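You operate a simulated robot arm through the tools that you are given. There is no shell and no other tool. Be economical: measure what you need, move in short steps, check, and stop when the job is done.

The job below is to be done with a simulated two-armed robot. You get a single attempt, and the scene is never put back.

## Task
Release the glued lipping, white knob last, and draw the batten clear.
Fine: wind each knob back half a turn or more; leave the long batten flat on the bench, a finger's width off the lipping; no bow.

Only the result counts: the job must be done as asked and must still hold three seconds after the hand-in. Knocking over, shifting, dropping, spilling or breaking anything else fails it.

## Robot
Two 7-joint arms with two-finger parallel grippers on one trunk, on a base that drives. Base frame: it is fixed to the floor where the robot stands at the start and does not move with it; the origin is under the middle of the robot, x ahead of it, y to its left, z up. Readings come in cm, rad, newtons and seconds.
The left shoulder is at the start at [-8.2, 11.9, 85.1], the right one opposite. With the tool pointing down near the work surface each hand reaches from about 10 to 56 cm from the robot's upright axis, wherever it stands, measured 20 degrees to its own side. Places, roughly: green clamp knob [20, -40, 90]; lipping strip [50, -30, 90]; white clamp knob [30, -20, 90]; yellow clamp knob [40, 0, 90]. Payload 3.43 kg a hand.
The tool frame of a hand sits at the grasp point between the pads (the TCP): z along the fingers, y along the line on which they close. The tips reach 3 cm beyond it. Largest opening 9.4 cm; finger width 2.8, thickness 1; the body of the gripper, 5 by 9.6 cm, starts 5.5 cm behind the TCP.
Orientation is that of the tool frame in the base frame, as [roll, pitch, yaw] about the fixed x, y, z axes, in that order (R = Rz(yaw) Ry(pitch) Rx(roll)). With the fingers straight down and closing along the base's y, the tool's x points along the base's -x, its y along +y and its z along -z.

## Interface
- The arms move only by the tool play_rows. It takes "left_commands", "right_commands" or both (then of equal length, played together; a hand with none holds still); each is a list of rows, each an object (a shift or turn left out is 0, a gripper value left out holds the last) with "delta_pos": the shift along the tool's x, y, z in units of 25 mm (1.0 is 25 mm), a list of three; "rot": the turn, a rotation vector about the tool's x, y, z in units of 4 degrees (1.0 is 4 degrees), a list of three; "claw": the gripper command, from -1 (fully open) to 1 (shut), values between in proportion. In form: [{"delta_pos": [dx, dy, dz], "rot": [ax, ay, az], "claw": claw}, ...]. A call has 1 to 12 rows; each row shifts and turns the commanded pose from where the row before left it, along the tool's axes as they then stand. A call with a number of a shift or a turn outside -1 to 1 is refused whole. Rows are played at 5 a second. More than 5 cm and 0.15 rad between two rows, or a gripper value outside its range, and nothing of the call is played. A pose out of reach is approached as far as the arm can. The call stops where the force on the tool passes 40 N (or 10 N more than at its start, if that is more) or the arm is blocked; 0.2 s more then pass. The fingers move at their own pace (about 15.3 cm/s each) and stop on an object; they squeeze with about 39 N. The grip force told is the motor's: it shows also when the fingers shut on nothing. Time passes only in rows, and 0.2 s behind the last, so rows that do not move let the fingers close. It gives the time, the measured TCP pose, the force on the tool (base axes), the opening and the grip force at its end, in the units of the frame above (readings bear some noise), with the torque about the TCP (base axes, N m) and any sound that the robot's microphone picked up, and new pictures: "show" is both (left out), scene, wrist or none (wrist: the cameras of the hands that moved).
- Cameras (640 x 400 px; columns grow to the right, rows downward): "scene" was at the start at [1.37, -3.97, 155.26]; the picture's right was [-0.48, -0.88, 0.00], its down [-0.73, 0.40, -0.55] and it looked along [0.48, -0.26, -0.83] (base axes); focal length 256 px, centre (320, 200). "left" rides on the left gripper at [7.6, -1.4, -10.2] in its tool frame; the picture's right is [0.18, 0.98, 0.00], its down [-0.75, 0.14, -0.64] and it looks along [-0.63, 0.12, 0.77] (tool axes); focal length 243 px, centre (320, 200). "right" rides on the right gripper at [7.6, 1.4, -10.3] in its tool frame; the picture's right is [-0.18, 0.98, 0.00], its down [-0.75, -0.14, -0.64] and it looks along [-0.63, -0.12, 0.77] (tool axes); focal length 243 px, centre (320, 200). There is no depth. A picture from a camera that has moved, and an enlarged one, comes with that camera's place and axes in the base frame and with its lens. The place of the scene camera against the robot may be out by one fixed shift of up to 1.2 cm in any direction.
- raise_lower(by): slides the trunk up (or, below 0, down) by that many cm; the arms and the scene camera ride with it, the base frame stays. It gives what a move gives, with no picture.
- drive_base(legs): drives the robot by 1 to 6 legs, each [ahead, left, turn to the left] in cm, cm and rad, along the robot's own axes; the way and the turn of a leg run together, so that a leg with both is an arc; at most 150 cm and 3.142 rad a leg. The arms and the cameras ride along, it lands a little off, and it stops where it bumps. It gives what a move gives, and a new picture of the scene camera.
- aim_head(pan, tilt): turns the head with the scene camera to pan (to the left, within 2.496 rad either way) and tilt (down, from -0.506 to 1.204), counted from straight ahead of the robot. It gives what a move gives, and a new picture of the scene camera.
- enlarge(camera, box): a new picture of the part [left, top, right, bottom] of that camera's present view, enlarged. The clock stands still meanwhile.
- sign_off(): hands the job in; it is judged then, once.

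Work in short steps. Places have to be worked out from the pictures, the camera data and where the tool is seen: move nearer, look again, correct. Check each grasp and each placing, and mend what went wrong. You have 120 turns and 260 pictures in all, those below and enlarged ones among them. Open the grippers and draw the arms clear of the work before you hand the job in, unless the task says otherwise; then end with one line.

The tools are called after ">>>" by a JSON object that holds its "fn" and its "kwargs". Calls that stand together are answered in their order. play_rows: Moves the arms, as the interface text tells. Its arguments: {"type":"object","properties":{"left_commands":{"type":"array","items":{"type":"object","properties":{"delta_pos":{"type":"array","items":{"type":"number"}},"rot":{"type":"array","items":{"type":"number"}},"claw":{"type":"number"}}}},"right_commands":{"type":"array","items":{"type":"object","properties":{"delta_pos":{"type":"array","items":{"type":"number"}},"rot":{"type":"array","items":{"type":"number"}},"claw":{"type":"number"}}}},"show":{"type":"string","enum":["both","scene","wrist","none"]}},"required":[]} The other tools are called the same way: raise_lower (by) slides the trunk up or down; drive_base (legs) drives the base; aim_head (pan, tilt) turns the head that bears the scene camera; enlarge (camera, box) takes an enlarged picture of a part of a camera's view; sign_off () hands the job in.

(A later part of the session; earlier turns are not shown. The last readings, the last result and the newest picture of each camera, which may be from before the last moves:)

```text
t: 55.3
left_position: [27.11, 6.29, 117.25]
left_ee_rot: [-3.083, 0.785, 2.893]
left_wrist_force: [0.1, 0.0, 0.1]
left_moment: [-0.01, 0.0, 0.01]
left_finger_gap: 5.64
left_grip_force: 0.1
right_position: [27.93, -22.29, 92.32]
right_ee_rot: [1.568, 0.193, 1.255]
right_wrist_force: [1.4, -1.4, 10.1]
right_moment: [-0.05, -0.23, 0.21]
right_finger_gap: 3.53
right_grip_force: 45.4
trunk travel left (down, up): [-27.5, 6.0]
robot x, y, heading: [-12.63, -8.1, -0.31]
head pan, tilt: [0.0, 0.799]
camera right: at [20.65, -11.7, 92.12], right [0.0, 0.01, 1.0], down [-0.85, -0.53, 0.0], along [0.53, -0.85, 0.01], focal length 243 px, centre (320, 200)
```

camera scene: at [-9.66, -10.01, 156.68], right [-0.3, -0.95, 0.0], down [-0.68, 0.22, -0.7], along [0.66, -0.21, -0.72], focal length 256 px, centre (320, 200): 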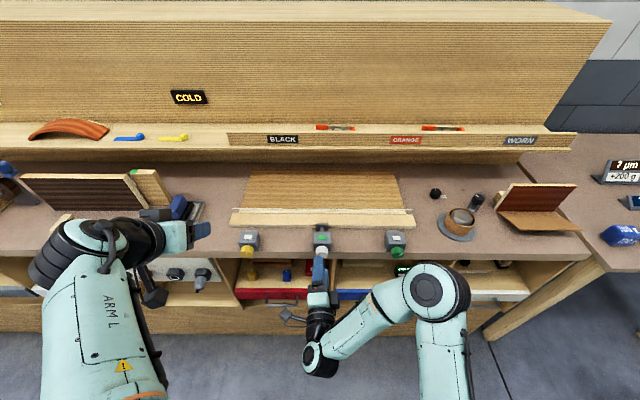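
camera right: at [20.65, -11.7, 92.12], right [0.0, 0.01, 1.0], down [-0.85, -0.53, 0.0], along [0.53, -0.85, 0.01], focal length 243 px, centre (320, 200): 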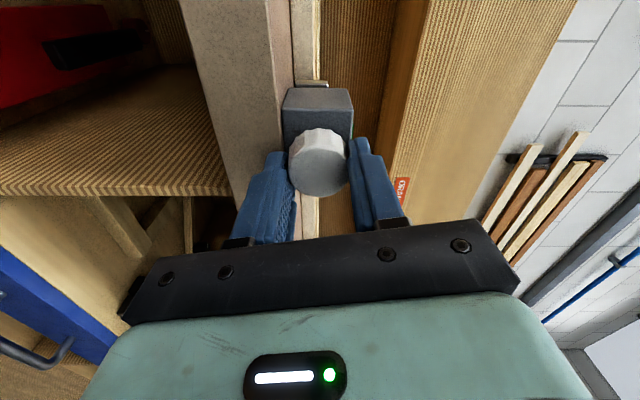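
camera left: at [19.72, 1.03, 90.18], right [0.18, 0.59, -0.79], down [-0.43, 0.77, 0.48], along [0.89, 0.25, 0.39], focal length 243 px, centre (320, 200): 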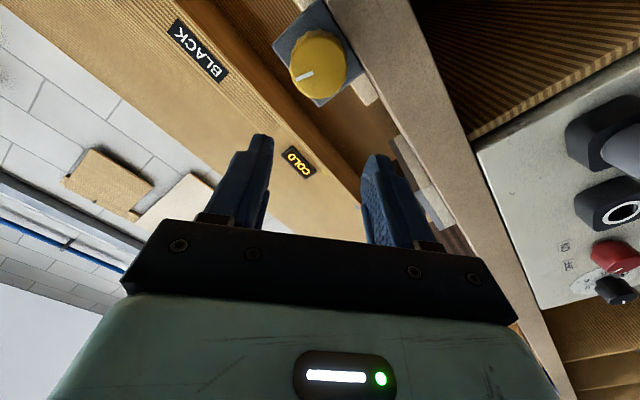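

White is gripped. I try a short counter-clockwise turn and check the light.

>>> {"fn": "play_rows", "kwargs": {"right_commands": [{"delta_pos": [0, 0.03, 0], "rot": [0, 0, -1]}, {"rot": [0, 0, -1]}, {"rot": [0, 0, -1]}, {"rot": [0, 0, -1]}], "show": "none"}}

>>> {"fn": "enlarge", "kwargs": {"camera": "scene", "box": [220, 190, 430, 310]}}

```text
t: 56.3
left_position: [27.17, 6.39, 117.25]
left_ee_rot: [-3.083, 0.784, 2.893]
left_wrist_force: [-0.3, -0.1, 0.1]
left_moment: [0.0, 0.04, 0.02]
left_finger_gap: 5.66
left_grip_force: 0.1
right_position: [27.98, -22.33, 92.38]
right_ee_rot: [1.564, 0.473, 1.251]
right_wrist_force: [7.2, -1.0, 22.6]
right_moment: [0.01, -0.27, 0.47]
right_finger_gap: 3.5
right_grip_force: 44.7
trunk travel left (down, up): [-27.5, 6.0]
robot x, y, heading: [-12.93, -8.44, -0.307]
head pan, tilt: [0.0, 0.799]
```

```text
3.05 times, centred on (325, 250) of scene
camera zoom: at [-9.74, -10.04, 156.69], right [-0.3, -0.95, 0.0], down [-0.68, 0.22, -0.7], along [0.66, -0.21, -0.72], focal length 779 px, centre (305, 48)
```

zoom: 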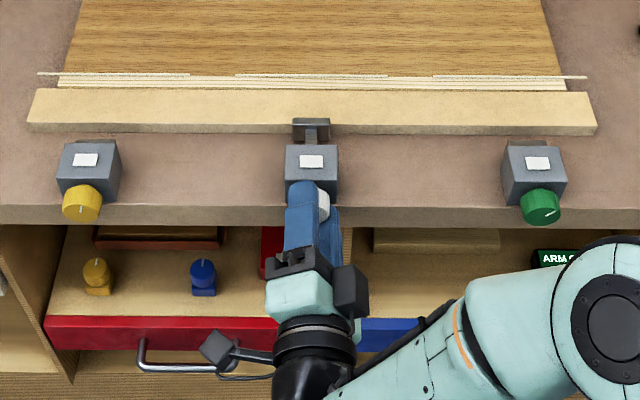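

White's light went white too, so the direction is right. I relieve the upward load and carry on.

>>> {"fn": "play_rows", "kwargs": {"right_commands": [{"delta_pos": [-0.04, 0.08, 0]}, {"rot": [0, 0, -1]}, {"rot": [0, 0, -1]}, {"rot": [0, 0, -1]}, {"rot": [0, 0, -1]}, {"rot": [0, 0, -1]}, {"rot": [0, 0, -1]}, {"rot": [0, 0, -1]}, {"rot": [0, 0, -1]}], "show": "none"}}

```text
t: 58.3
left_position: [27.29, 6.3, 117.36]
left_ee_rot: [-3.084, 0.785, 2.894]
left_wrist_force: [-0.5, -0.3, 0.4]
left_moment: [-0.02, -0.01, -0.01]
left_finger_gap: 5.63
left_grip_force: 0.1
right_position: [28.0, -22.15, 92.48]
right_ee_rot: [1.564, 1.033, 1.255]
right_wrist_force: [8.2, 6.7, 21.2]
right_moment: [0.11, 0.06, 0.78]
right_finger_gap: 3.5
right_grip_force: 44.8
trunk travel left (down, up): [-27.5, 6.0]
robot x, y, heading: [-13.14, -7.99, -0.311]
head pan, tilt: [0.0, 0.799]
```

>>> {"fn": "play_rows", "kwargs": {"right_commands": [{"delta_pos": [-0.05, 0.07, 0]}, {"rot": [0, 0, -1]}, {"rot": [0, 0, -1]}, {"rot": [0, 0, -1]}, {"rot": [0, 0, -1]}, {"rot": [0, 0, -1]}, {"rot": [0, 0, -1]}, {"rot": [0, 0, -1]}, {"rot": [0, 0, -1]}], "show": "none"}}

>>> {"fn": "enlarge", "kwargs": {"camera": "scene", "box": [220, 190, 430, 310]}}

```text
t: 60.3
left_position: [27.13, 6.44, 117.26]
left_ee_rot: [-3.081, 0.784, 2.893]
left_wrist_force: [-1.4, 0.4, 0.1]
left_moment: [0.02, -0.02, 0.0]
left_finger_gap: 5.67
left_grip_force: 0.0
right_position: [28.03, -21.98, 92.52]
right_ee_rot: [-1.586, 1.55, -1.898]
right_wrist_force: [4.1, 15.1, 5.1]
right_moment: [0.29, 0.75, 0.49]
right_finger_gap: 3.52
right_grip_force: 44.8
trunk travel left (down, up): [-27.5, 6.0]
robot x, y, heading: [-12.77, -8.48, -0.31]
head pan, tilt: [0.0, 0.799]
```

```text
3.05 times, centred on (325, 250) of scene
camera zoom: at [-9.64, -9.83, 156.68], right [-0.3, -0.95, 0.0], down [-0.68, 0.22, -0.7], along [0.66, -0.21, -0.72], focal length 779 px, centre (305, 48)
```

zoom: 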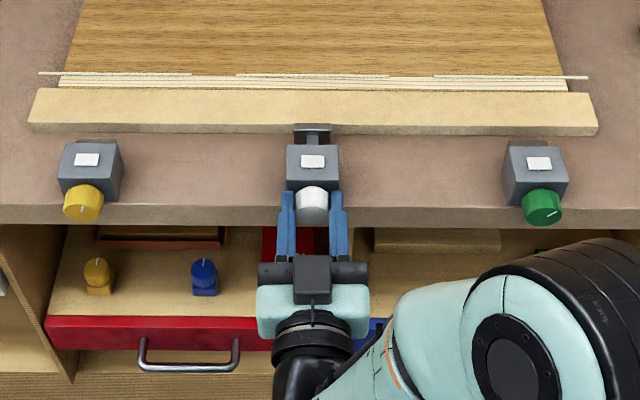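

Turned about 80°; the white pad is retracting. I continue.

>>> {"fn": "play_rows", "kwargs": {"right_commands": [{"delta_pos": [-0.02, 0.07, 0]}, {"rot": [0, 0, -1]}, {"rot": [0, 0, -1]}, {"rot": [0, 0, -1]}, {"rot": [0, 0, -1]}, {"rot": [0, 0, -1]}, {"rot": [0, 0, -1]}, {"rot": [0, 0, -1]}, {"rot": [0, 0, -1]}], "show": "none"}}

```text
t: 62.3
left_position: [27.22, 6.4, 117.22]
left_ee_rot: [-3.081, 0.785, 2.894]
left_wrist_force: [0.7, -0.3, 0.2]
left_moment: [-0.02, 0.01, -0.01]
left_finger_gap: 5.65
left_grip_force: 0.1
right_position: [28.06, -21.71, 92.47]
right_ee_rot: [-1.578, 0.989, -1.889]
right_wrist_force: [-0.2, 19.3, -13.8]
right_moment: [0.2, 0.43, -0.05]
right_finger_gap: 3.52
right_grip_force: 45.0
trunk travel left (down, up): [-27.5, 6.0]
robot x, y, heading: [-12.48, -8.25, -0.311]
head pan, tilt: [0.0, 0.799]
```

>>> {"fn": "play_rows", "kwargs": {"right_commands": [{"delta_pos": [0, 0.08, 0]}, {"rot": [0, 0, -1]}, {"rot": [0, 0, -1]}, {"rot": [0, 0, -1]}, {"rot": [0, 0, -1]}, {"rot": [0, 0, -1]}, {"rot": [0, 0, -1]}, {"rot": [0, 0, -1]}], "show": "none"}}

>>> {"fn": "play_rows", "kwargs": {"right_commands": [{"delta_pos": [0.03, 0.04, 0]}, {"rot": [0, 0, -1]}, {"rot": [0, 0, -1]}, {"rot": [0, 0, -1]}, {"rot": [0, 0, -1]}, {"rot": [0, 0, -1]}, {"rot": [0, 0, -1]}], "show": "none"}}

>>> {"fn": "enlarge", "kwargs": {"camera": "scene", "box": [220, 190, 430, 310]}}

```text
t: 64.1
left_position: [27.2, 6.51, 117.24]
left_ee_rot: [-3.084, 0.783, 2.894]
left_wrist_force: [-0.3, 0.3, 0.3]
left_moment: [0.0, 0.01, 0.01]
left_finger_gap: 5.65
left_grip_force: 0.1
right_position: [28.08, -21.69, 92.3]
right_ee_rot: [-1.575, 0.502, -1.887]
right_wrist_force: [-6.5, 17.9, -15.6]
right_moment: [0.28, 0.6, -0.59]
right_finger_gap: 3.51
right_grip_force: 45.3
trunk travel left (down, up): [-27.5, 6.0]
robot x, y, heading: [-12.83, -8.44, -0.311]
head pan, tilt: [0.0, 0.799]
```

```text
t: 65.7
left_position: [27.18, 6.49, 117.29]
left_ee_rot: [-3.084, 0.784, 2.893]
left_wrist_force: [0.6, -0.6, -0.5]
left_moment: [0.01, -0.02, -0.04]
left_finger_gap: 5.64
left_grip_force: 0.0
right_position: [28.17, -21.59, 92.2]
right_ee_rot: [-1.574, 0.085, -1.883]
right_wrist_force: [-2.9, 16.6, -15.8]
right_moment: [0.14, 0.15, 0.25]
right_finger_gap: 3.53
right_grip_force: 44.7
trunk travel left (down, up): [-27.5, 6.0]
robot x, y, heading: [-13.1, -8.38, -0.309]
head pan, tilt: [0.0, 0.799]
```

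```text
3.05 times, centred on (325, 250) of scene
camera zoom: at [-9.62, -9.86, 156.67], right [-0.3, -0.95, 0.0], down [-0.68, 0.22, -0.7], along [0.66, -0.21, -0.72], focal length 779 px, centre (305, 48)
```

zoom: 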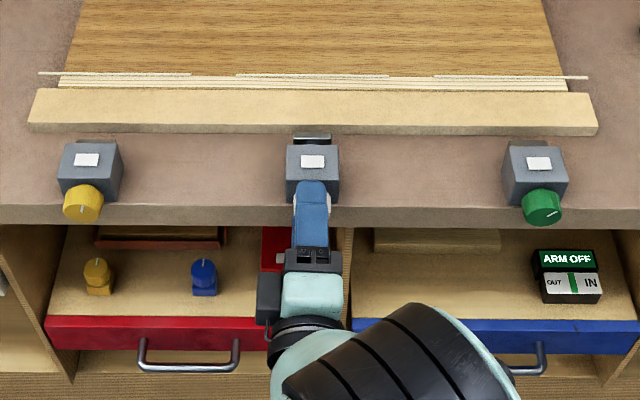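

White is at about 164°. I release, back off and roll back for one more stroke.

>>> {"fn": "play_rows", "kwargs": {"right_commands": [{"claw": -0.2}, {}, {"delta_pos": [0, 0, -0.8]}, {"delta_pos": [0, 0, -0.8]}, {"rot": [0, 0, 1]}, {"rot": [0, 0, 1]}, {"rot": [0, 0, 1]}, {"rot": [0, 0, 1]}, {"rot": [0, 0, 1]}, {"rot": [0, 0, 1]}, {"rot": [0, 0, 1]}, {"rot": [0, 0, 1]}], "show": "none"}}

>>> {"fn": "play_rows", "kwargs": {"right_commands": [{"rot": [0, 0, 1]}, {"rot": [0, 0, 1]}, {"rot": [0, 0, 1]}, {"rot": [0, 0, 1]}, {"rot": [0, 0, 1]}, {"rot": [0, 0, 1]}, {"rot": [0, 0, 1]}, {"rot": [0, 0, 1]}, {"rot": [0, 0, 1]}, {"rot": [0, 0, 1]}, {"rot": [0, 0, 1]}, {"rot": [0, 0, 1]}], "show": "none"}}

>>> {"fn": "play_rows", "kwargs": {"right_commands": [{"rot": [0, 0, 1]}, {"rot": [0, 0, 1]}, {"rot": [0, 0, 1]}, {"rot": [0, 0, 1]}, {"rot": [0, 0, 1]}, {"rot": [0, 0, 1]}, {"rot": [0, 0, 1]}], "show": "wrist"}}

```text
t: 68.3
left_position: [27.18, 6.44, 117.26]
left_ee_rot: [-3.087, 0.785, 2.892]
left_wrist_force: [-0.1, 0.0, 0.2]
left_moment: [0.01, 0.01, -0.02]
left_finger_gap: 5.66
left_grip_force: 0.0
right_position: [24.28, -20.7, 92.44]
right_ee_rot: [-1.572, 0.646, -1.888]
right_wrist_force: [0.8, 0.7, 0.2]
right_moment: [-0.04, -0.02, 0.01]
right_finger_gap: 5.63
right_grip_force: 0.1
trunk travel left (down, up): [-27.5, 6.0]
robot x, y, heading: [-12.92, -8.69, -0.309]
head pan, tilt: [0.0, 0.799]
```

```text
t: 70.9
left_position: [27.11, 6.25, 117.18]
left_ee_rot: [-3.086, 0.784, 2.892]
left_wrist_force: [-0.6, -0.5, -0.3]
left_moment: [0.01, 0.01, 0.0]
left_finger_gap: 5.65
left_grip_force: 0.1
right_position: [24.2, -20.85, 92.34]
right_ee_rot: [-1.57, 1.481, -1.887]
right_wrist_force: [-0.8, 0.1, 0.1]
right_moment: [-0.01, 0.01, 0.02]
right_finger_gap: 5.66
right_grip_force: 0.1
trunk travel left (down, up): [-27.5, 6.0]
robot x, y, heading: [-12.57, -8.25, -0.307]
head pan, tilt: [0.0, 0.799]
```

```text
t: 72.5
left_position: [27.09, 6.33, 117.2]
left_ee_rot: [-3.086, 0.784, 2.894]
left_wrist_force: [-0.4, 0.2, -0.1]
left_moment: [0.03, 0.01, 0.02]
left_finger_gap: 5.66
left_grip_force: 0.0
right_position: [24.31, -20.71, 92.34]
right_ee_rot: [1.569, 1.171, 1.255]
right_wrist_force: [-0.1, -0.1, -0.8]
right_moment: [0.03, -0.02, 0.0]
right_finger_gap: 5.65
right_grip_force: 0.1
trunk travel left (down, up): [-27.5, 6.0]
robot x, y, heading: [-12.83, -7.89, -0.309]
head pan, tilt: [0.0, 0.799]
camera right: at [15.9, -13.38, 85.88], right [0.26, 0.79, 0.55], down [-0.74, -0.2, 0.64], along [0.62, -0.58, 0.54], focal length 243 px, centre (320, 200)
```

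right: 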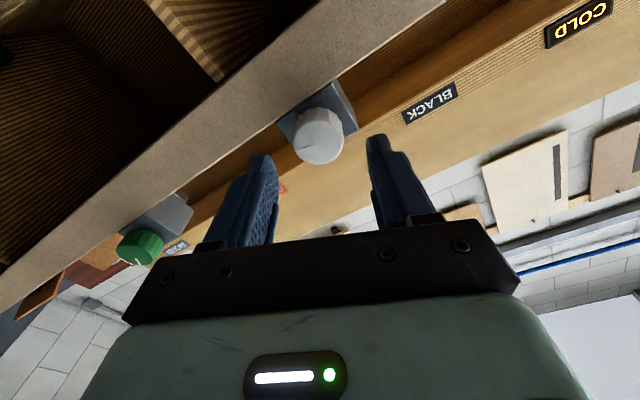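

Centred. I re-grip and turn on.

>>> {"fn": "play_rows", "kwargs": {"right_commands": [{"delta_pos": [0, 0, 0.6]}, {"delta_pos": [0, 0, 0.6]}, {"delta_pos": [0, 0, 0.36]}, {"claw": 1}, {}, {}, {"rot": [0, 0, -1]}, {"rot": [0, 0, -1]}, {"rot": [0, 0, -1]}, {"rot": [0, 0, -1]}, {"rot": [0, 0, -1]}, {"rot": [0, 0, -1]}], "show": "none"}}

>>> {"fn": "play_rows", "kwargs": {"right_commands": [{"rot": [0, 0, -1]}, {"rot": [0, 0, -1]}, {"rot": [0, 0, -1]}, {"rot": [0, 0, -1]}, {"rot": [0, 0, -1]}, {"rot": [0, 0, -1]}], "show": "wrist"}}

>>> {"fn": "enlarge", "kwargs": {"camera": "scene", "box": [220, 190, 430, 310]}}

```text
t: 75.1
left_position: [27.07, 6.24, 117.39]
left_ee_rot: [-3.086, 0.786, 2.894]
left_wrist_force: [0.0, -0.1, -0.3]
left_moment: [0.0, 0.02, -0.02]
left_finger_gap: 5.64
left_grip_force: 0.1
right_position: [27.85, -22.0, 92.29]
right_ee_rot: [-1.611, 1.55, -1.927]
right_wrist_force: [-6.1, -1.2, -0.1]
right_moment: [0.17, 0.53, 0.03]
right_finger_gap: 3.51
right_grip_force: 44.9
trunk travel left (down, up): [-27.5, 6.0]
robot x, y, heading: [-12.95, -8.37, -0.311]
head pan, tilt: [0.0, 0.799]
```

```text
t: 76.5
left_position: [27.04, 6.28, 117.24]
left_ee_rot: [-3.085, 0.786, 2.891]
left_wrist_force: [0.2, 0.0, -0.3]
left_moment: [0.0, -0.01, -0.02]
left_finger_gap: 5.67
left_grip_force: 0.1
right_position: [27.86, -21.89, 92.31]
right_ee_rot: [-1.57, 1.131, -1.886]
right_wrist_force: [-5.3, 0.7, -1.5]
right_moment: [0.26, 0.7, -0.33]
right_finger_gap: 3.53
right_grip_force: 45.0
trunk travel left (down, up): [-27.5, 6.0]
robot x, y, heading: [-12.96, -8.32, -0.307]
head pan, tilt: [0.0, 0.799]
camera right: at [17.62, -20.5, 84.81], right [0.3, 0.92, -0.25], down [-0.55, 0.38, 0.74], along [0.78, -0.08, 0.62], focal length 243 px, centre (320, 200)
```

right: 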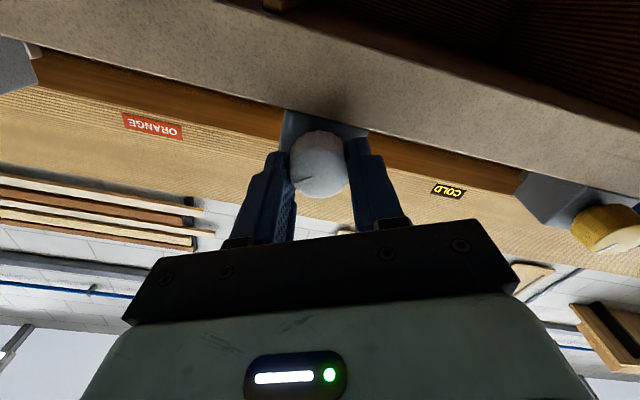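

```text
3.05 times, centred on (325, 250) of scene
camera zoom: at [-9.75, -10.06, 156.68], right [-0.3, -0.95, 0.0], down [-0.68, 0.22, -0.7], along [0.66, -0.21, -0.72], focal length 779 px, centre (305, 48)
```

zoom: 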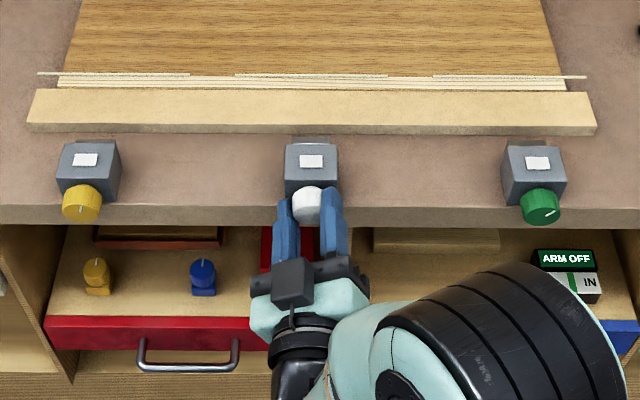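

White is at about 212° and its pad is now back at the block. Four more rows, then release and back off.

>>> {"fn": "play_rows", "kwargs": {"right_commands": [{"rot": [0, 0, -1]}, {"rot": [0, 0, -1]}, {"rot": [0, 0, -1]}, {"rot": [0, 0, -1]}, {"claw": -0.2}, {}, {"delta_pos": [0, 0, -1]}, {"delta_pos": [0, 0, -1]}]}}

>>> {"fn": "enlarge", "kwargs": {"camera": "scene", "box": [220, 190, 430, 310]}}

```text
t: 78.3
left_position: [27.15, 6.29, 117.37]
left_ee_rot: [-3.087, 0.784, 2.892]
left_wrist_force: [-0.9, 0.3, 0.6]
left_moment: [-0.03, 0.04, 0.01]
left_finger_gap: 5.61
left_grip_force: 0.0
right_position: [23.16, -20.42, 92.32]
right_ee_rot: [-1.572, 0.854, -1.885]
right_wrist_force: [-0.4, -0.5, -1.1]
right_moment: [0.0, 0.03, 0.03]
right_finger_gap: 5.64
right_grip_force: 0.0
trunk travel left (down, up): [-27.5, 6.0]
robot x, y, heading: [-12.75, -8.56, -0.307]
head pan, tilt: [0.0, 0.799]
camera scene: at [-9.71, -10.05, 156.68], right [-0.3, -0.95, 0.0], down [-0.68, 0.22, -0.7], along [0.66, -0.21, -0.72], focal length 256 px, centre (320, 200)
camera right: at [12.2, -20.86, 85.64], right [0.27, 0.82, -0.51], down [-0.49, 0.57, 0.66], along [0.83, 0.07, 0.55], focal length 243 px, centre (320, 200)
```

scene: 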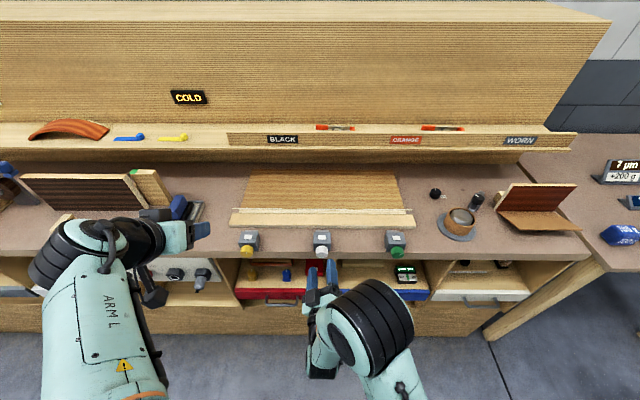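
right: 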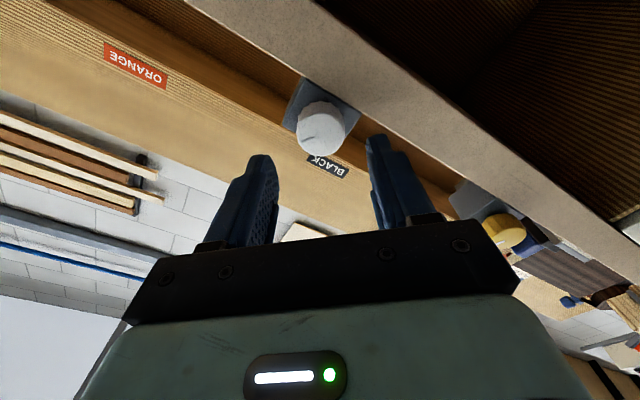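

```text
3.05 times, centred on (325, 250) of scene
camera zoom: at [-9.71, -10.05, 156.68], right [-0.3, -0.95, 0.0], down [-0.68, 0.22, -0.7], along [0.66, -0.21, -0.72], focal length 779 px, centre (305, 48)
```

zoom: 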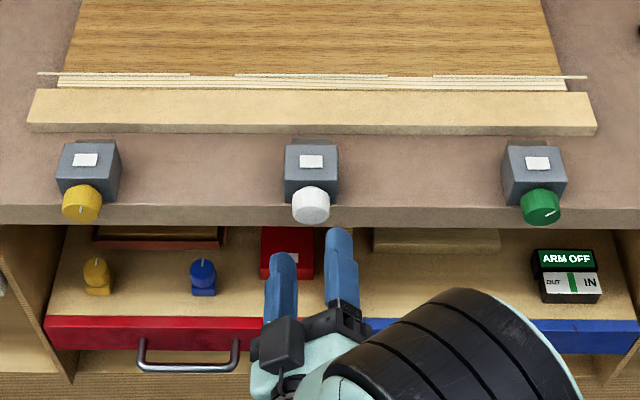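

All three are released. Next I'll draw the batten by gripping its overhanging ends with both hands pointing down. First I bring the right hand back to its own side and raise it.

>>> {"fn": "play_rows", "kwargs": {"right_commands": [{"rot": [0, 0, 1]}, {"rot": [0, 0, 1]}, {"rot": [0, 0, 1]}, {"rot": [0, 0, 1]}, {"rot": [0, 0, 1]}, {"rot": [0, 0, 1]}, {"rot": [0, 0, 1]}, {"rot": [0, 0, 1]}, {"rot": [0, 0, 1]}, {"rot": [0, 0, 1]}, {"rot": [0, 0, 0.25]}], "show": "none"}}

>>> {"fn": "play_rows", "kwargs": {"right_commands": [{"delta_pos": [0, -1, 0]}, {"delta_pos": [0, -1, 0]}, {"delta_pos": [0, -1, 0]}, {"delta_pos": [0, -1, 0]}, {"delta_pos": [0, -1, 0]}, {"delta_pos": [0, -1, 0]}, {"delta_pos": [0, -1, 0]}, {"delta_pos": [0, -1, 0]}, {"delta_pos": [0, -1, 0]}, {"delta_pos": [0, -1, 0]}], "show": "none"}}

>>> {"fn": "play_rows", "kwargs": {"right_commands": [{"delta_pos": [-0.84, 0, -0.1], "rot": [0, 1, 0]}, {"delta_pos": [-0.82, 0, -0.2], "rot": [0, 1, 0]}, {"delta_pos": [-0.8, 0, -0.2], "rot": [0, 1, 0]}, {"delta_pos": [-0.78, 0, -0.34], "rot": [0, 1, 0]}, {"delta_pos": [-0.75, 0, -0.4], "rot": [0, 1, 0]}, {"delta_pos": [-0.72, 0, -0.46], "rot": [0, 1, 0]}, {"delta_pos": [-0.68, 0, -0.52], "rot": [0, 1, 0]}, {"delta_pos": [-0.63, 0, -0.58], "rot": [0, 1, 0]}, {"delta_pos": [-0.58, 0, -0.63], "rot": [0, 1, 0]}, {"delta_pos": [-0.53, 0, -0.68], "rot": [0, 1, 0]}, {"delta_pos": [-0.47, 0, -0.73], "rot": [0, 1, 0]}], "show": "scene"}}

```text
t: 80.7
left_position: [27.12, 6.38, 117.3]
left_ee_rot: [-3.085, 0.784, 2.895]
left_wrist_force: [-0.1, 0.1, 0.1]
left_moment: [-0.04, 0.03, 0.03]
left_finger_gap: 5.63
left_grip_force: 0.0
right_position: [23.3, -20.47, 92.33]
right_ee_rot: [-0.979, 1.568, -1.295]
right_wrist_force: [-0.2, -0.2, -0.6]
right_moment: [0.0, 0.01, -0.01]
right_finger_gap: 5.63
right_grip_force: 0.0
trunk travel left (down, up): [-27.5, 6.0]
robot x, y, heading: [-12.86, -8.57, -0.307]
head pan, tilt: [0.0, 0.799]
```

```text
t: 82.9
left_position: [27.18, 6.27, 117.24]
left_ee_rot: [-3.088, 0.784, 2.892]
left_wrist_force: [0.4, 0.3, -0.1]
left_moment: [-0.05, -0.01, 0.0]
left_finger_gap: 5.61
left_grip_force: 0.0
right_position: [15.2, -44.12, 92.32]
right_ee_rot: [-1.721, 1.569, -2.038]
right_wrist_force: [0.2, 0.4, -0.8]
right_moment: [-0.02, 0.0, -0.02]
right_finger_gap: 5.64
right_grip_force: 0.1
trunk travel left (down, up): [-27.5, 6.0]
robot x, y, heading: [-12.88, -8.09, -0.305]
head pan, tilt: [0.0, 0.799]
```

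```text
t: 85.3
left_position: [27.2, 6.14, 117.1]
left_ee_rot: [-3.086, 0.784, 2.892]
left_wrist_force: [0.8, -0.4, -1.2]
left_moment: [-0.03, -0.01, -0.02]
left_finger_gap: 5.65
left_grip_force: 0.1
right_position: [11.25, -42.82, 115.2]
right_ee_rot: [-3.139, 0.8, 2.828]
right_wrist_force: [0.4, 0.0, 0.2]
right_moment: [-0.01, -0.01, -0.02]
right_finger_gap: 5.63
right_grip_force: 0.1
right hand out of reach, approached as far as the arm can: row 2
trunk travel left (down, up): [-27.5, 6.0]
robot x, y, heading: [-12.49, -8.57, -0.309]
head pan, tilt: [0.0, 0.799]
camera scene: at [-9.68, -10.07, 156.68], right [-0.3, -0.95, 0.0], down [-0.68, 0.22, -0.7], along [0.66, -0.21, -0.72], focal length 256 px, centre (320, 200)
```

scene: 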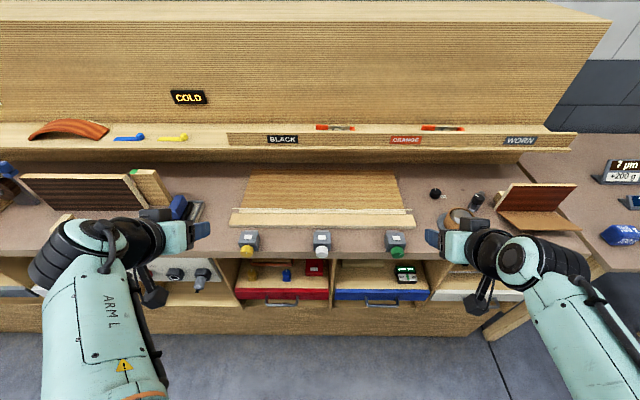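

Both arms are high. I pitch the hands straight down again.

>>> {"fn": "play_rows", "kwargs": {"left_commands": [{"rot": [0, 1, 0]}, {"rot": [0, 1, 0]}, {"rot": [0, 1, 0]}, {"rot": [0, 1, 0]}, {"rot": [0, 1, 0]}, {"rot": [0, 1, 0]}, {"rot": [0, 1, 0]}, {"rot": [0, 1, 0]}, {"rot": [0, 1, 0]}, {"rot": [0, 1, 0]}, {"rot": [0, 1, 0]}, {"rot": [0, 0.22, 0]}], "right_commands": [{"rot": [0, 1, 0]}, {"rot": [0, 1, 0]}, {"rot": [0, 1, 0]}, {"rot": [0, 1, 0]}, {"rot": [0, 1, 0]}, {"rot": [0, 1, 0]}, {"rot": [0, 1, 0]}, {"rot": [0, 1, 0]}, {"rot": [0, 1, 0]}, {"rot": [0, 1, 0]}, {"rot": [0, 1, 0]}, {"rot": [0, 0.45, 0]}], "show": "none"}}

>>> {"fn": "drive_base", "kwargs": {"legs": [[9, 0, 0]]}}

```text
t: 87.9
left_position: [26.7, 5.54, 117.99]
left_ee_rot: [-3.121, 0.01, 2.837]
left_wrist_force: [0.1, 0.2, 0.3]
left_moment: [0.01, 0.0, -0.01]
left_finger_gap: 5.63
left_grip_force: 0.1
right_position: [11.07, -43.0, 115.19]
right_ee_rot: [-3.14, -0.001, 2.826]
right_wrist_force: [0.2, 0.7, -0.9]
right_moment: [0.0, 0.04, 0.01]
right_finger_gap: 5.65
right_grip_force: 0.1
trunk travel left (down, up): [-27.5, 6.0]
robot x, y, heading: [-12.92, -8.52, -0.311]
head pan, tilt: [0.0, 0.799]
```

```text
t: 89.0
left_position: [35.25, 2.81, 117.79]
left_ee_rot: [-3.121, 0.012, 2.837]
left_wrist_force: [-0.5, -0.4, 0.2]
left_moment: [0.0, 0.0, 0.0]
left_finger_gap: 5.62
left_grip_force: 0.1
right_position: [19.64, -45.65, 115.22]
right_ee_rot: [-3.14, 0.003, 2.828]
right_wrist_force: [0.0, -0.1, -0.2]
right_moment: [0.04, 0.02, -0.02]
right_finger_gap: 5.63
right_grip_force: 0.1
trunk travel left (down, up): [-27.5, 6.0]
robot x, y, heading: [-4.17, -10.89, -0.305]
head pan, tilt: [0.0, 0.799]
camera scene: at [-1.17, -12.78, 156.67], right [-0.3, -0.95, 0.0], down [-0.68, 0.22, -0.7], along [0.66, -0.21, -0.72], focal length 256 px, centre (320, 200)
```

scene: 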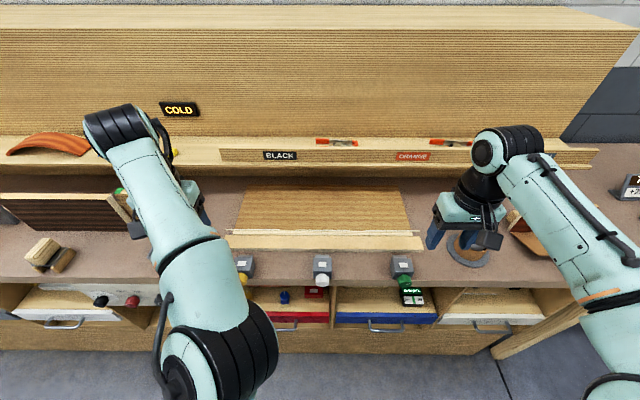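

Before moving closer, I look down to check the clearance between the base and the open drawers.

>>> {"fn": "aim_head", "kwargs": {"pan": 0.0, "tilt": 1.2}}

```text
t: 89.8
left_position: [35.29, 2.95, 117.82]
left_ee_rot: [-3.121, 0.013, 2.836]
left_wrist_force: [-0.3, 0.9, -0.3]
left_moment: [0.0, -0.03, 0.0]
left_finger_gap: 5.64
left_grip_force: 0.1
right_position: [19.69, -45.61, 115.29]
right_ee_rot: [-3.14, 0.003, 2.826]
right_wrist_force: [0.1, -0.5, 0.0]
right_moment: [0.01, -0.03, 0.0]
right_finger_gap: 5.63
right_grip_force: 0.1
trunk travel left (down, up): [-27.5, 6.0]
robot x, y, heading: [-4.55, -11.12, -0.313]
head pan, tilt: [0.0, 1.201]
camera scene: at [-3.59, -12.01, 153.91], right [-0.3, -0.95, 0.0], down [-0.89, 0.28, -0.36], along [0.35, -0.11, -0.93], focal length 256 px, centre (320, 200)
```

scene: 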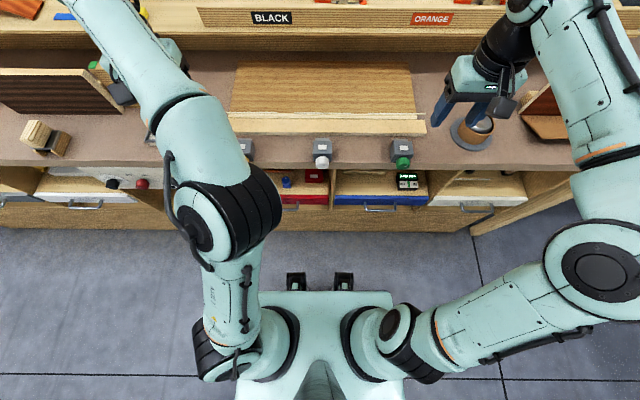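

There's ample clearance, roughly 18 cm. I drive 6 cm further ahead and turn the hands so the fingers will close across the batten, cameras inward.

>>> {"fn": "drive_base", "kwargs": {"legs": [[6, 0, 0]]}}

>>> {"fn": "play_rows", "kwargs": {"left_commands": [{"rot": [0, 0, -1]}, {"rot": [0, 0, -1]}, {"rot": [0, 0, -1]}, {"rot": [0, 0, -1]}, {"rot": [0, 0, -1]}, {"rot": [0, 0, -1]}, {"rot": [0, 0, -1]}, {"rot": [0, 0, -1]}, {"rot": [0, 0, -1]}, {"rot": [0, 0, -1]}, {"rot": [0, 0, -1]}, {"rot": [0, 0, -1]}], "right_commands": [{"rot": [0, 0, 1]}, {"rot": [0, 0, 1]}, {"rot": [0, 0, 1]}, {"rot": [0, 0, 1]}, {"rot": [0, 0, 1]}, {"rot": [0, 0, 1]}, {"rot": [0, 0, 1]}, {"rot": [0, 0, 1]}, {"rot": [0, 0, 1]}, {"rot": [0, 0, 1]}, {"rot": [0, 0, 1]}, {"rot": [0, 0, 1]}], "show": "none"}}

>>> {"fn": "play_rows", "kwargs": {"left_commands": [{"rot": [0, 0, -1]}, {"rot": [0, 0, -1]}, {"rot": [0, 0, -1]}, {"rot": [0, 0, -1]}, {"rot": [0, 0, -1]}, {"rot": [0, 0, -1]}, {"rot": [0, 0, -1]}, {"rot": [0, 0, -1]}, {"rot": [0, 0, -1]}, {"rot": [0, 0, -1]}, {"rot": [0, 0, -0.5]}], "right_commands": [{"rot": [0, 0, 1]}, {"rot": [0, 0, 1]}, {"rot": [0, 0, 1]}, {"rot": [0, 0, 1]}, {"rot": [0, 0, 1]}, {"rot": [0, 0, 1]}, {"rot": [0, 0, 1]}, {"rot": [0, 0, 1]}, {"rot": [0, 0, 1]}, {"rot": [0, 0, 1]}, {"rot": [0, 0, 0.5]}]}}

```text
t: 90.8
left_position: [40.93, 1.12, 117.75]
left_ee_rot: [-3.122, 0.012, 2.838]
left_wrist_force: [1.1, 0.2, -0.4]
left_moment: [0.03, 0.05, -0.03]
left_finger_gap: 5.65
left_grip_force: 0.0
right_position: [25.42, -47.38, 115.21]
right_ee_rot: [-3.139, 0.003, 2.828]
right_wrist_force: [1.1, 0.1, -0.3]
right_moment: [0.01, 0.05, 0.02]
right_finger_gap: 5.65
right_grip_force: 0.1
trunk travel left (down, up): [-27.5, 6.0]
robot x, y, heading: [1.49, -13.06, -0.307]
head pan, tilt: [0.0, 1.201]
camera scene: at [2.16, -13.84, 153.9], right [-0.3, -0.95, 0.0], down [-0.89, 0.28, -0.36], along [0.34, -0.11, -0.93], focal length 256 px, centre (320, 200)
```

scene: 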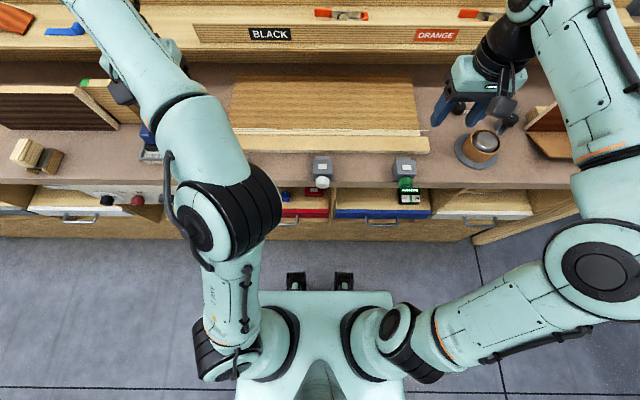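

```text
t: 93.4
left_position: [39.59, 2.45, 116.09]
left_ee_rot: [-3.119, -0.006, -2.61]
left_wrist_force: [-0.1, -0.3, -0.2]
left_moment: [-0.03, 0.0, 0.0]
left_finger_gap: 5.63
left_grip_force: 0.0
left hand out of reach, approached as far as the arm can: row 11, 12
right_position: [25.37, -47.57, 115.26]
right_ee_rot: [3.14, 0.003, 1.989]
right_wrist_force: [0.0, -0.3, -0.1]
right_moment: [0.0, -0.01, 0.0]
right_finger_gap: 5.66
right_grip_force: 0.0
trunk travel left (down, up): [-27.5, 6.0]
robot x, y, heading: [1.36, -12.77, -0.304]
head pan, tilt: [0.0, 1.201]
```

```text
t: 95.8
left_position: [24.34, 7.87, 110.25]
left_ee_rot: [-3.13, -0.021, -1.88]
left_wrist_force: [0.3, 0.0, -0.3]
left_moment: [0.0, -0.01, -0.05]
left_finger_gap: 5.66
left_grip_force: 0.0
left hand out of reach, approached as far as the arm can: row 1, 2, 3, 4, 5, 6, 7, 8, 9, 10, 11
right_position: [25.28, -47.36, 115.3]
right_ee_rot: [3.138, 0.003, 1.255]
right_wrist_force: [-0.5, -0.5, 0.3]
right_moment: [0.05, 0.0, -0.01]
right_finger_gap: 5.64
right_grip_force: 0.1
trunk travel left (down, up): [-27.5, 6.0]
robot x, y, heading: [1.25, -12.87, -0.312]
head pan, tilt: [0.0, 1.201]
camera scene: at [2.08, -13.81, 153.91], right [-0.3, -0.95, 0.0], down [-0.89, 0.28, -0.36], along [0.35, -0.11, -0.93], focal length 256 px, centre (320, 200)
camera right: at [29.06, -40.47, 125.5], right [0.88, -0.48, 0.0], down [-0.37, -0.67, 0.64], along [-0.31, -0.57, -0.77], focal length 243 px, centre (320, 200)
camera left: at [23.4, 0.46, 120.71], right [-0.99, 0.12, -0.01], down [0.09, 0.78, 0.62], along [0.08, 0.62, -0.78], focal length 243 px, centre (320, 200)
```

scene: 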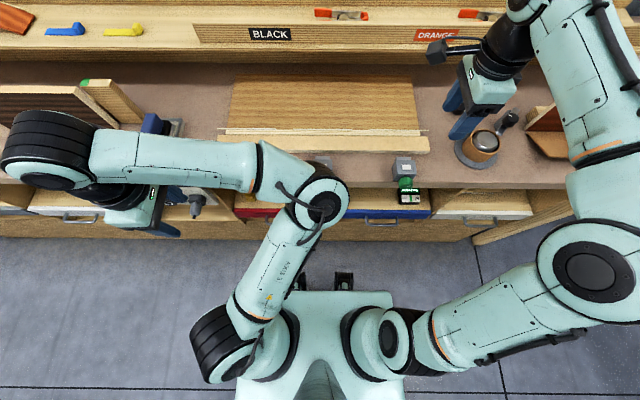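
right: 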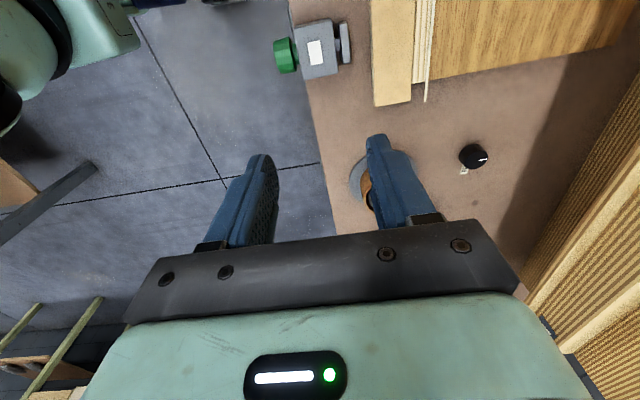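
left: 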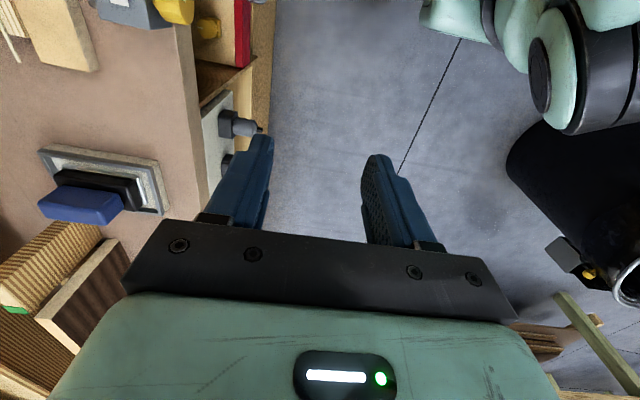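

The right hand turned well, but the left arm can't hold its place turned that way. I turn the left hand back the other way; the sander on its left is far enough off.

>>> {"fn": "play_rows", "kwargs": {"left_commands": [{"rot": [0, 0, 1]}, {"rot": [0, 0, 1]}, {"rot": [0, 0, 1]}, {"rot": [0, 0, 1]}, {"rot": [0, 0, 1]}, {"rot": [0, 0, 1]}, {"rot": [0, 0, 1]}, {"rot": [0, 0, 1]}, {"rot": [0, 0, 1]}, {"rot": [0, 0, 1]}, {"rot": [0, 0, 1]}, {"rot": [0, 0, 1]}], "show": "none"}}

>>> {"fn": "play_rows", "kwargs": {"left_commands": [{"rot": [0, 0, 1]}, {"rot": [0, 0, 1]}, {"rot": [0, 0, 1]}, {"rot": [0, 0, 1]}, {"rot": [0, 0, 1]}, {"rot": [0, 0, 1]}, {"rot": [0, 0, 1]}, {"rot": [0, 0, 1]}, {"rot": [0, 0, 1]}, {"rot": [0, 0, 1]}, {"rot": [0, 0, 1]}], "show": "scene"}}

```text
t: 98.4
left_position: [24.46, 7.82, 110.34]
left_ee_rot: [-3.118, -0.006, -2.715]
left_wrist_force: [-0.5, -0.6, 0.5]
left_moment: [0.02, 0.02, 0.0]
left_finger_gap: 5.62
left_grip_force: 0.0
right_position: [25.34, -47.42, 115.31]
right_ee_rot: [3.139, 0.002, 1.257]
right_wrist_force: [-0.6, 0.5, 0.6]
right_moment: [-0.02, -0.01, 0.02]
right_finger_gap: 5.62
right_grip_force: 0.0
trunk travel left (down, up): [-27.5, 6.0]
robot x, y, heading: [1.43, -12.92, -0.305]
head pan, tilt: [0.0, 1.201]
```

```text
t: 100.8
left_position: [24.22, 8.76, 110.1]
left_ee_rot: [3.136, -0.007, 2.851]
left_wrist_force: [-0.3, 0.6, 1.0]
left_moment: [0.0, 0.0, -0.01]
left_finger_gap: 5.64
left_grip_force: 0.2
right_position: [25.31, -47.41, 115.3]
right_ee_rot: [3.138, 0.002, 1.257]
right_wrist_force: [-0.4, 0.0, -0.3]
right_moment: [0.0, -0.03, -0.02]
right_finger_gap: 5.64
right_grip_force: 0.1
trunk travel left (down, up): [-27.5, 6.0]
robot x, y, heading: [1.92, -12.78, -0.307]
head pan, tilt: [0.0, 1.201]
camera scene: at [2.08, -13.8, 153.9], right [-0.3, -0.95, 0.0], down [-0.89, 0.28, -0.36], along [0.35, -0.11, -0.93], focal length 256 px, centre (320, 200)
```

scene: 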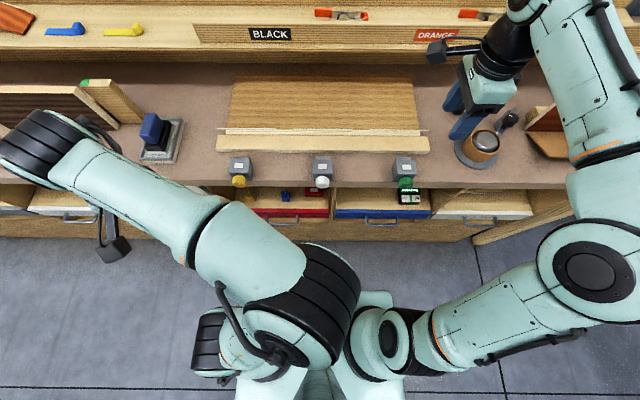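

>>> {"fn": "play_rows", "kwargs": {"left_commands": [{"rot": [0, 0, 1]}, {"rot": [0, 0, 1]}, {"rot": [0, 0, 1]}, {"rot": [0, 0, 1]}, {"rot": [0, 0, 1]}, {"rot": [0, 0, 1]}, {"rot": [0, 0, 1]}, {"rot": [0, 0, 1]}, {"rot": [0, 0, 1]}, {"rot": [0, 0, 1]}, {"rot": [0, 0, 1]}, {"rot": [0, 0, 1]}], "show": "none"}}

>>> {"fn": "play_rows", "kwargs": {"left_commands": [{"rot": [0, 0, 1]}, {"rot": [0, 0, 1]}, {"rot": [0, 0, 1]}, {"rot": [0, 0, 1]}, {"rot": [0, 0, 1]}, {"rot": [0, 0, 1]}, {"rot": [0, 0, 1]}, {"rot": [0, 0, 1]}, {"rot": [0, 0, 1]}, {"rot": [0, 0, 1]}], "show": "scene"}}

>>> {"fn": "enlarge", "kwargs": {"camera": "right", "box": [240, 0, 480, 150]}}

>>> {"fn": "enlarge", "kwargs": {"camera": "scene", "box": [200, 110, 450, 220]}}

```text
t: 102.0
left_position: [24.39, 10.42, 109.65]
left_ee_rot: [-3.133, -0.035, 2.617]
left_wrist_force: [-0.3, 0.5, -1.1]
left_moment: [0.03, -0.02, 0.01]
left_finger_gap: 5.65
left_grip_force: 0.1
right_position: [25.31, -47.37, 115.19]
right_ee_rot: [3.139, 0.003, 1.258]
right_wrist_force: [0.2, -0.1, -0.3]
right_moment: [-0.03, 0.0, 0.02]
right_finger_gap: 5.66
right_grip_force: 0.1
trunk travel left (down, up): [-27.5, 6.0]
robot x, y, heading: [1.2, -12.85, -0.313]
head pan, tilt: [0.0, 1.201]
stopped in row 5 (left hand): the arm was blocked; the commanded pose is now the measured one
```

```text
t: 104.2
left_position: [24.25, 10.55, 109.49]
left_ee_rot: [-3.109, -0.023, 1.927]
left_wrist_force: [0.4, 0.6, -0.3]
left_moment: [0.01, 0.0, 0.01]
left_finger_gap: 5.66
left_grip_force: 0.0
right_position: [25.28, -47.39, 115.33]
right_ee_rot: [3.137, 0.003, 1.256]
right_wrist_force: [0.0, -0.6, -0.2]
right_moment: [0.02, 0.0, 0.04]
right_finger_gap: 5.63
right_grip_force: 0.1
trunk travel left (down, up): [-27.5, 6.0]
robot x, y, heading: [1.14, -12.88, -0.301]
head pan, tilt: [0.0, 1.201]
camera scene: at [2.08, -13.81, 153.9], right [-0.3, -0.95, 0.0], down [-0.89, 0.28, -0.36], along [0.35, -0.11, -0.93], focal length 256 px, centre (320, 200)
```

scene: 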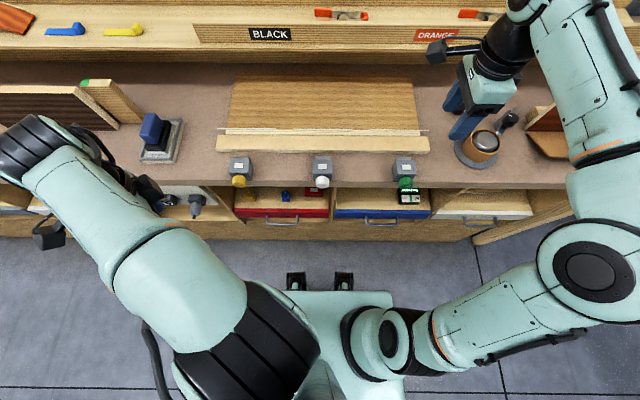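

```text
2.67 times, centred on (360, 75) of right
camera zoom: at [29.06, -40.47, 125.49], right [0.88, -0.48, 0.0], down [-0.37, -0.67, 0.64], along [-0.31, -0.57, -0.77], focal length 647 px, centre (213, 533)
```

zoom: 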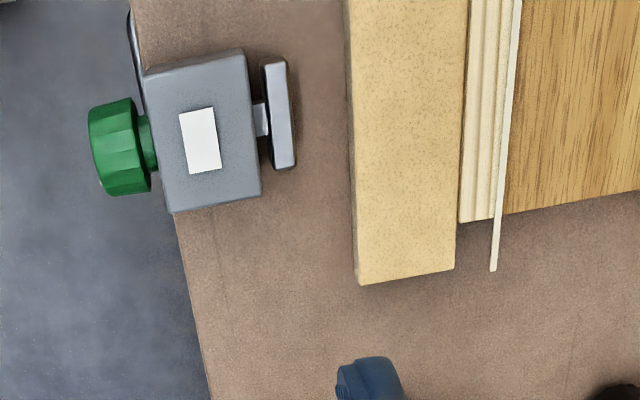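

```text
2.56 times, centred on (325, 165) of scene
camera zoom: at [2.08, -13.81, 153.9], right [-0.3, -0.95, 0.0], down [-0.89, 0.28, -0.36], along [0.35, -0.11, -0.93], focal length 654 px, centre (307, 290)
```

zoom: 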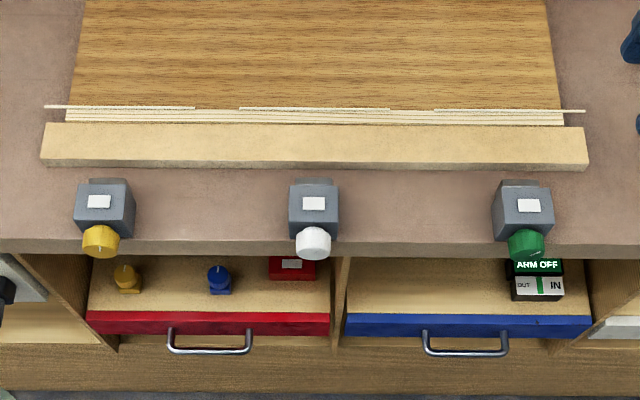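

The top view shows the right end: batten spans n≈45.0–49.8, end at t≈-42.8, about 2.4 cm free in front. The end overhangs the lipping by about 2.7 cm. I bring the right hand above that end.

>>> {"fn": "play_rows", "kwargs": {"right_commands": [{"delta_pos": [-0.48, 0.89, 0]}, {"delta_pos": [-0.48, 0.89, 0]}, {"delta_pos": [-0.48, 0.89, 0]}, {"delta_pos": [-0.48, 0.89, 0]}, {"delta_pos": [0, 0, 1]}, {"delta_pos": [0, 0, 1]}, {"delta_pos": [0, 0, 1]}, {"delta_pos": [0, 0, 1]}, {"delta_pos": [0, 0, 1]}, {"delta_pos": [0, 0, 1]}]}}

>>> {"fn": "enlarge", "kwargs": {"camera": "right", "box": [200, 60, 440, 210]}}

```text
t: 106.3
left_position: [24.36, 10.61, 109.39]
left_ee_rot: [-3.11, -0.022, 1.923]
left_wrist_force: [-1.5, 0.0, 0.1]
left_moment: [0.0, 0.0, 0.01]
left_finger_gap: 5.65
left_grip_force: 0.0
right_position: [32.24, -54.84, 100.35]
right_ee_rot: [3.138, 0.001, 1.256]
right_wrist_force: [0.3, -0.1, 0.1]
right_moment: [-0.03, -0.03, 0.01]
right_finger_gap: 5.61
right_grip_force: 0.1
trunk travel left (down, up): [-27.5, 6.0]
robot x, y, heading: [1.16, -12.69, -0.302]
head pan, tilt: [0.0, 1.201]
camera scene: at [2.09, -13.83, 153.91], right [-0.3, -0.95, 0.0], down [-0.89, 0.28, -0.36], along [0.35, -0.11, -0.93], focal length 256 px, centre (320, 200)
camera right: at [36.11, -47.96, 110.51], right [0.88, -0.48, 0.0], down [-0.37, -0.67, 0.64], along [-0.31, -0.57, -0.77], focal length 243 px, centre (320, 200)
```

scene: 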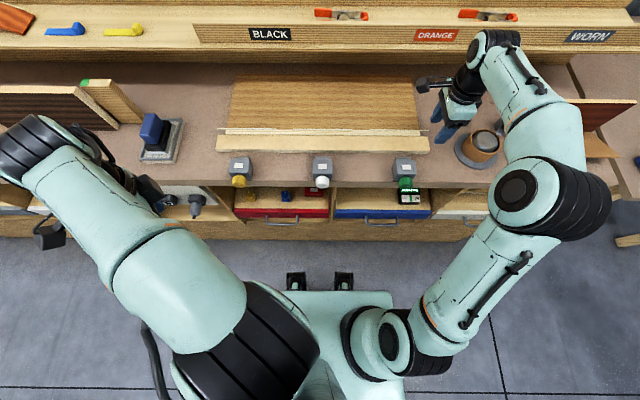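
right: 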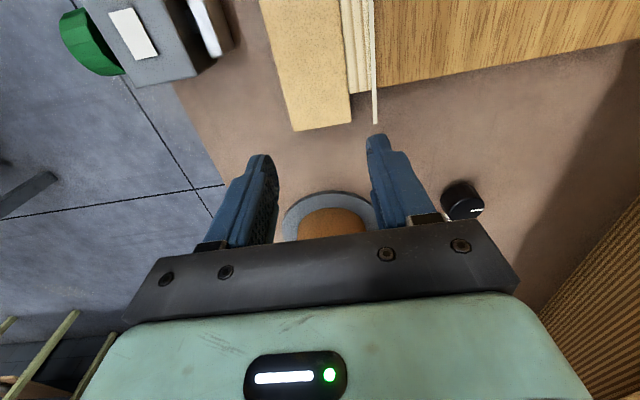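

```text
2.67 times, centred on (320, 135) of right
camera zoom: at [36.11, -47.96, 110.51], right [0.88, -0.48, 0.0], down [-0.37, -0.67, 0.64], along [-0.31, -0.57, -0.77], focal length 647 px, centre (320, 373)
```

zoom: 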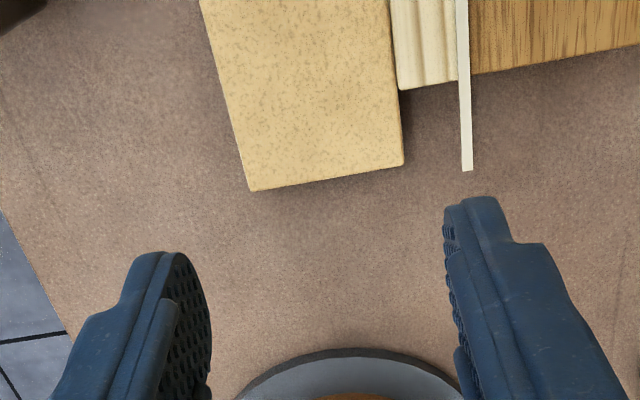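

Position confirmed. I descend around the end, keeping between the batten and the thin strip.

>>> {"fn": "play_rows", "kwargs": {"right_commands": [{"delta_pos": [0, 0.05, 0.9]}, {"delta_pos": [0, 0, 0.7]}], "show": "wrist"}}

>>> {"fn": "enlarge", "kwargs": {"camera": "right", "box": [200, 60, 440, 210]}}

```text
t: 107.0
left_position: [24.3, 10.55, 109.51]
left_ee_rot: [-3.11, -0.021, 1.923]
left_wrist_force: [0.9, 0.6, -0.3]
left_moment: [0.02, -0.02, 0.0]
left_finger_gap: 5.64
left_grip_force: 0.0
right_position: [32.59, -54.91, 96.36]
right_ee_rot: [3.139, 0.001, 1.256]
right_wrist_force: [-0.4, 0.2, -0.2]
right_moment: [0.0, 0.01, 0.02]
right_finger_gap: 5.62
right_grip_force: 0.0
trunk travel left (down, up): [-27.5, 6.0]
robot x, y, heading: [1.14, -12.85, -0.307]
head pan, tilt: [0.0, 1.201]
camera right: at [36.23, -47.9, 106.55], right [0.88, -0.48, 0.0], down [-0.37, -0.67, 0.64], along [-0.3, -0.57, -0.77], focal length 243 px, centre (320, 200)
```

right: 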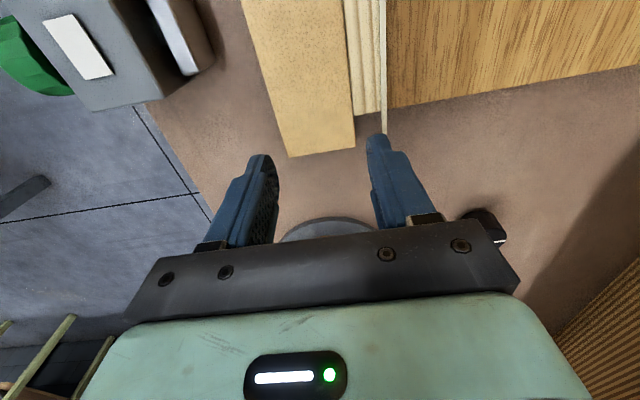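

```text
2.67 times, centred on (320, 135) of right
camera zoom: at [36.23, -47.9, 106.55], right [0.88, -0.48, 0.0], down [-0.37, -0.67, 0.64], along [-0.3, -0.57, -0.77], focal length 647 px, centre (320, 373)
```

zoom: 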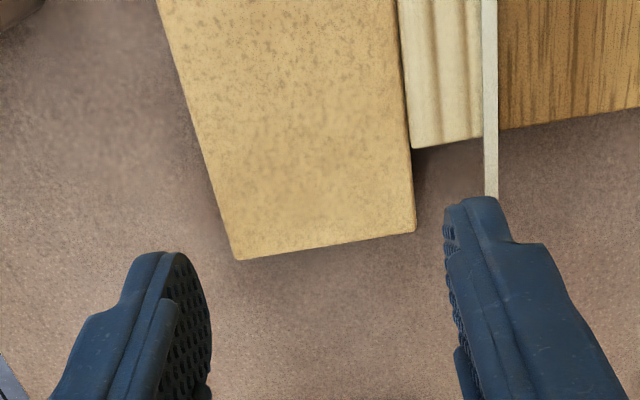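

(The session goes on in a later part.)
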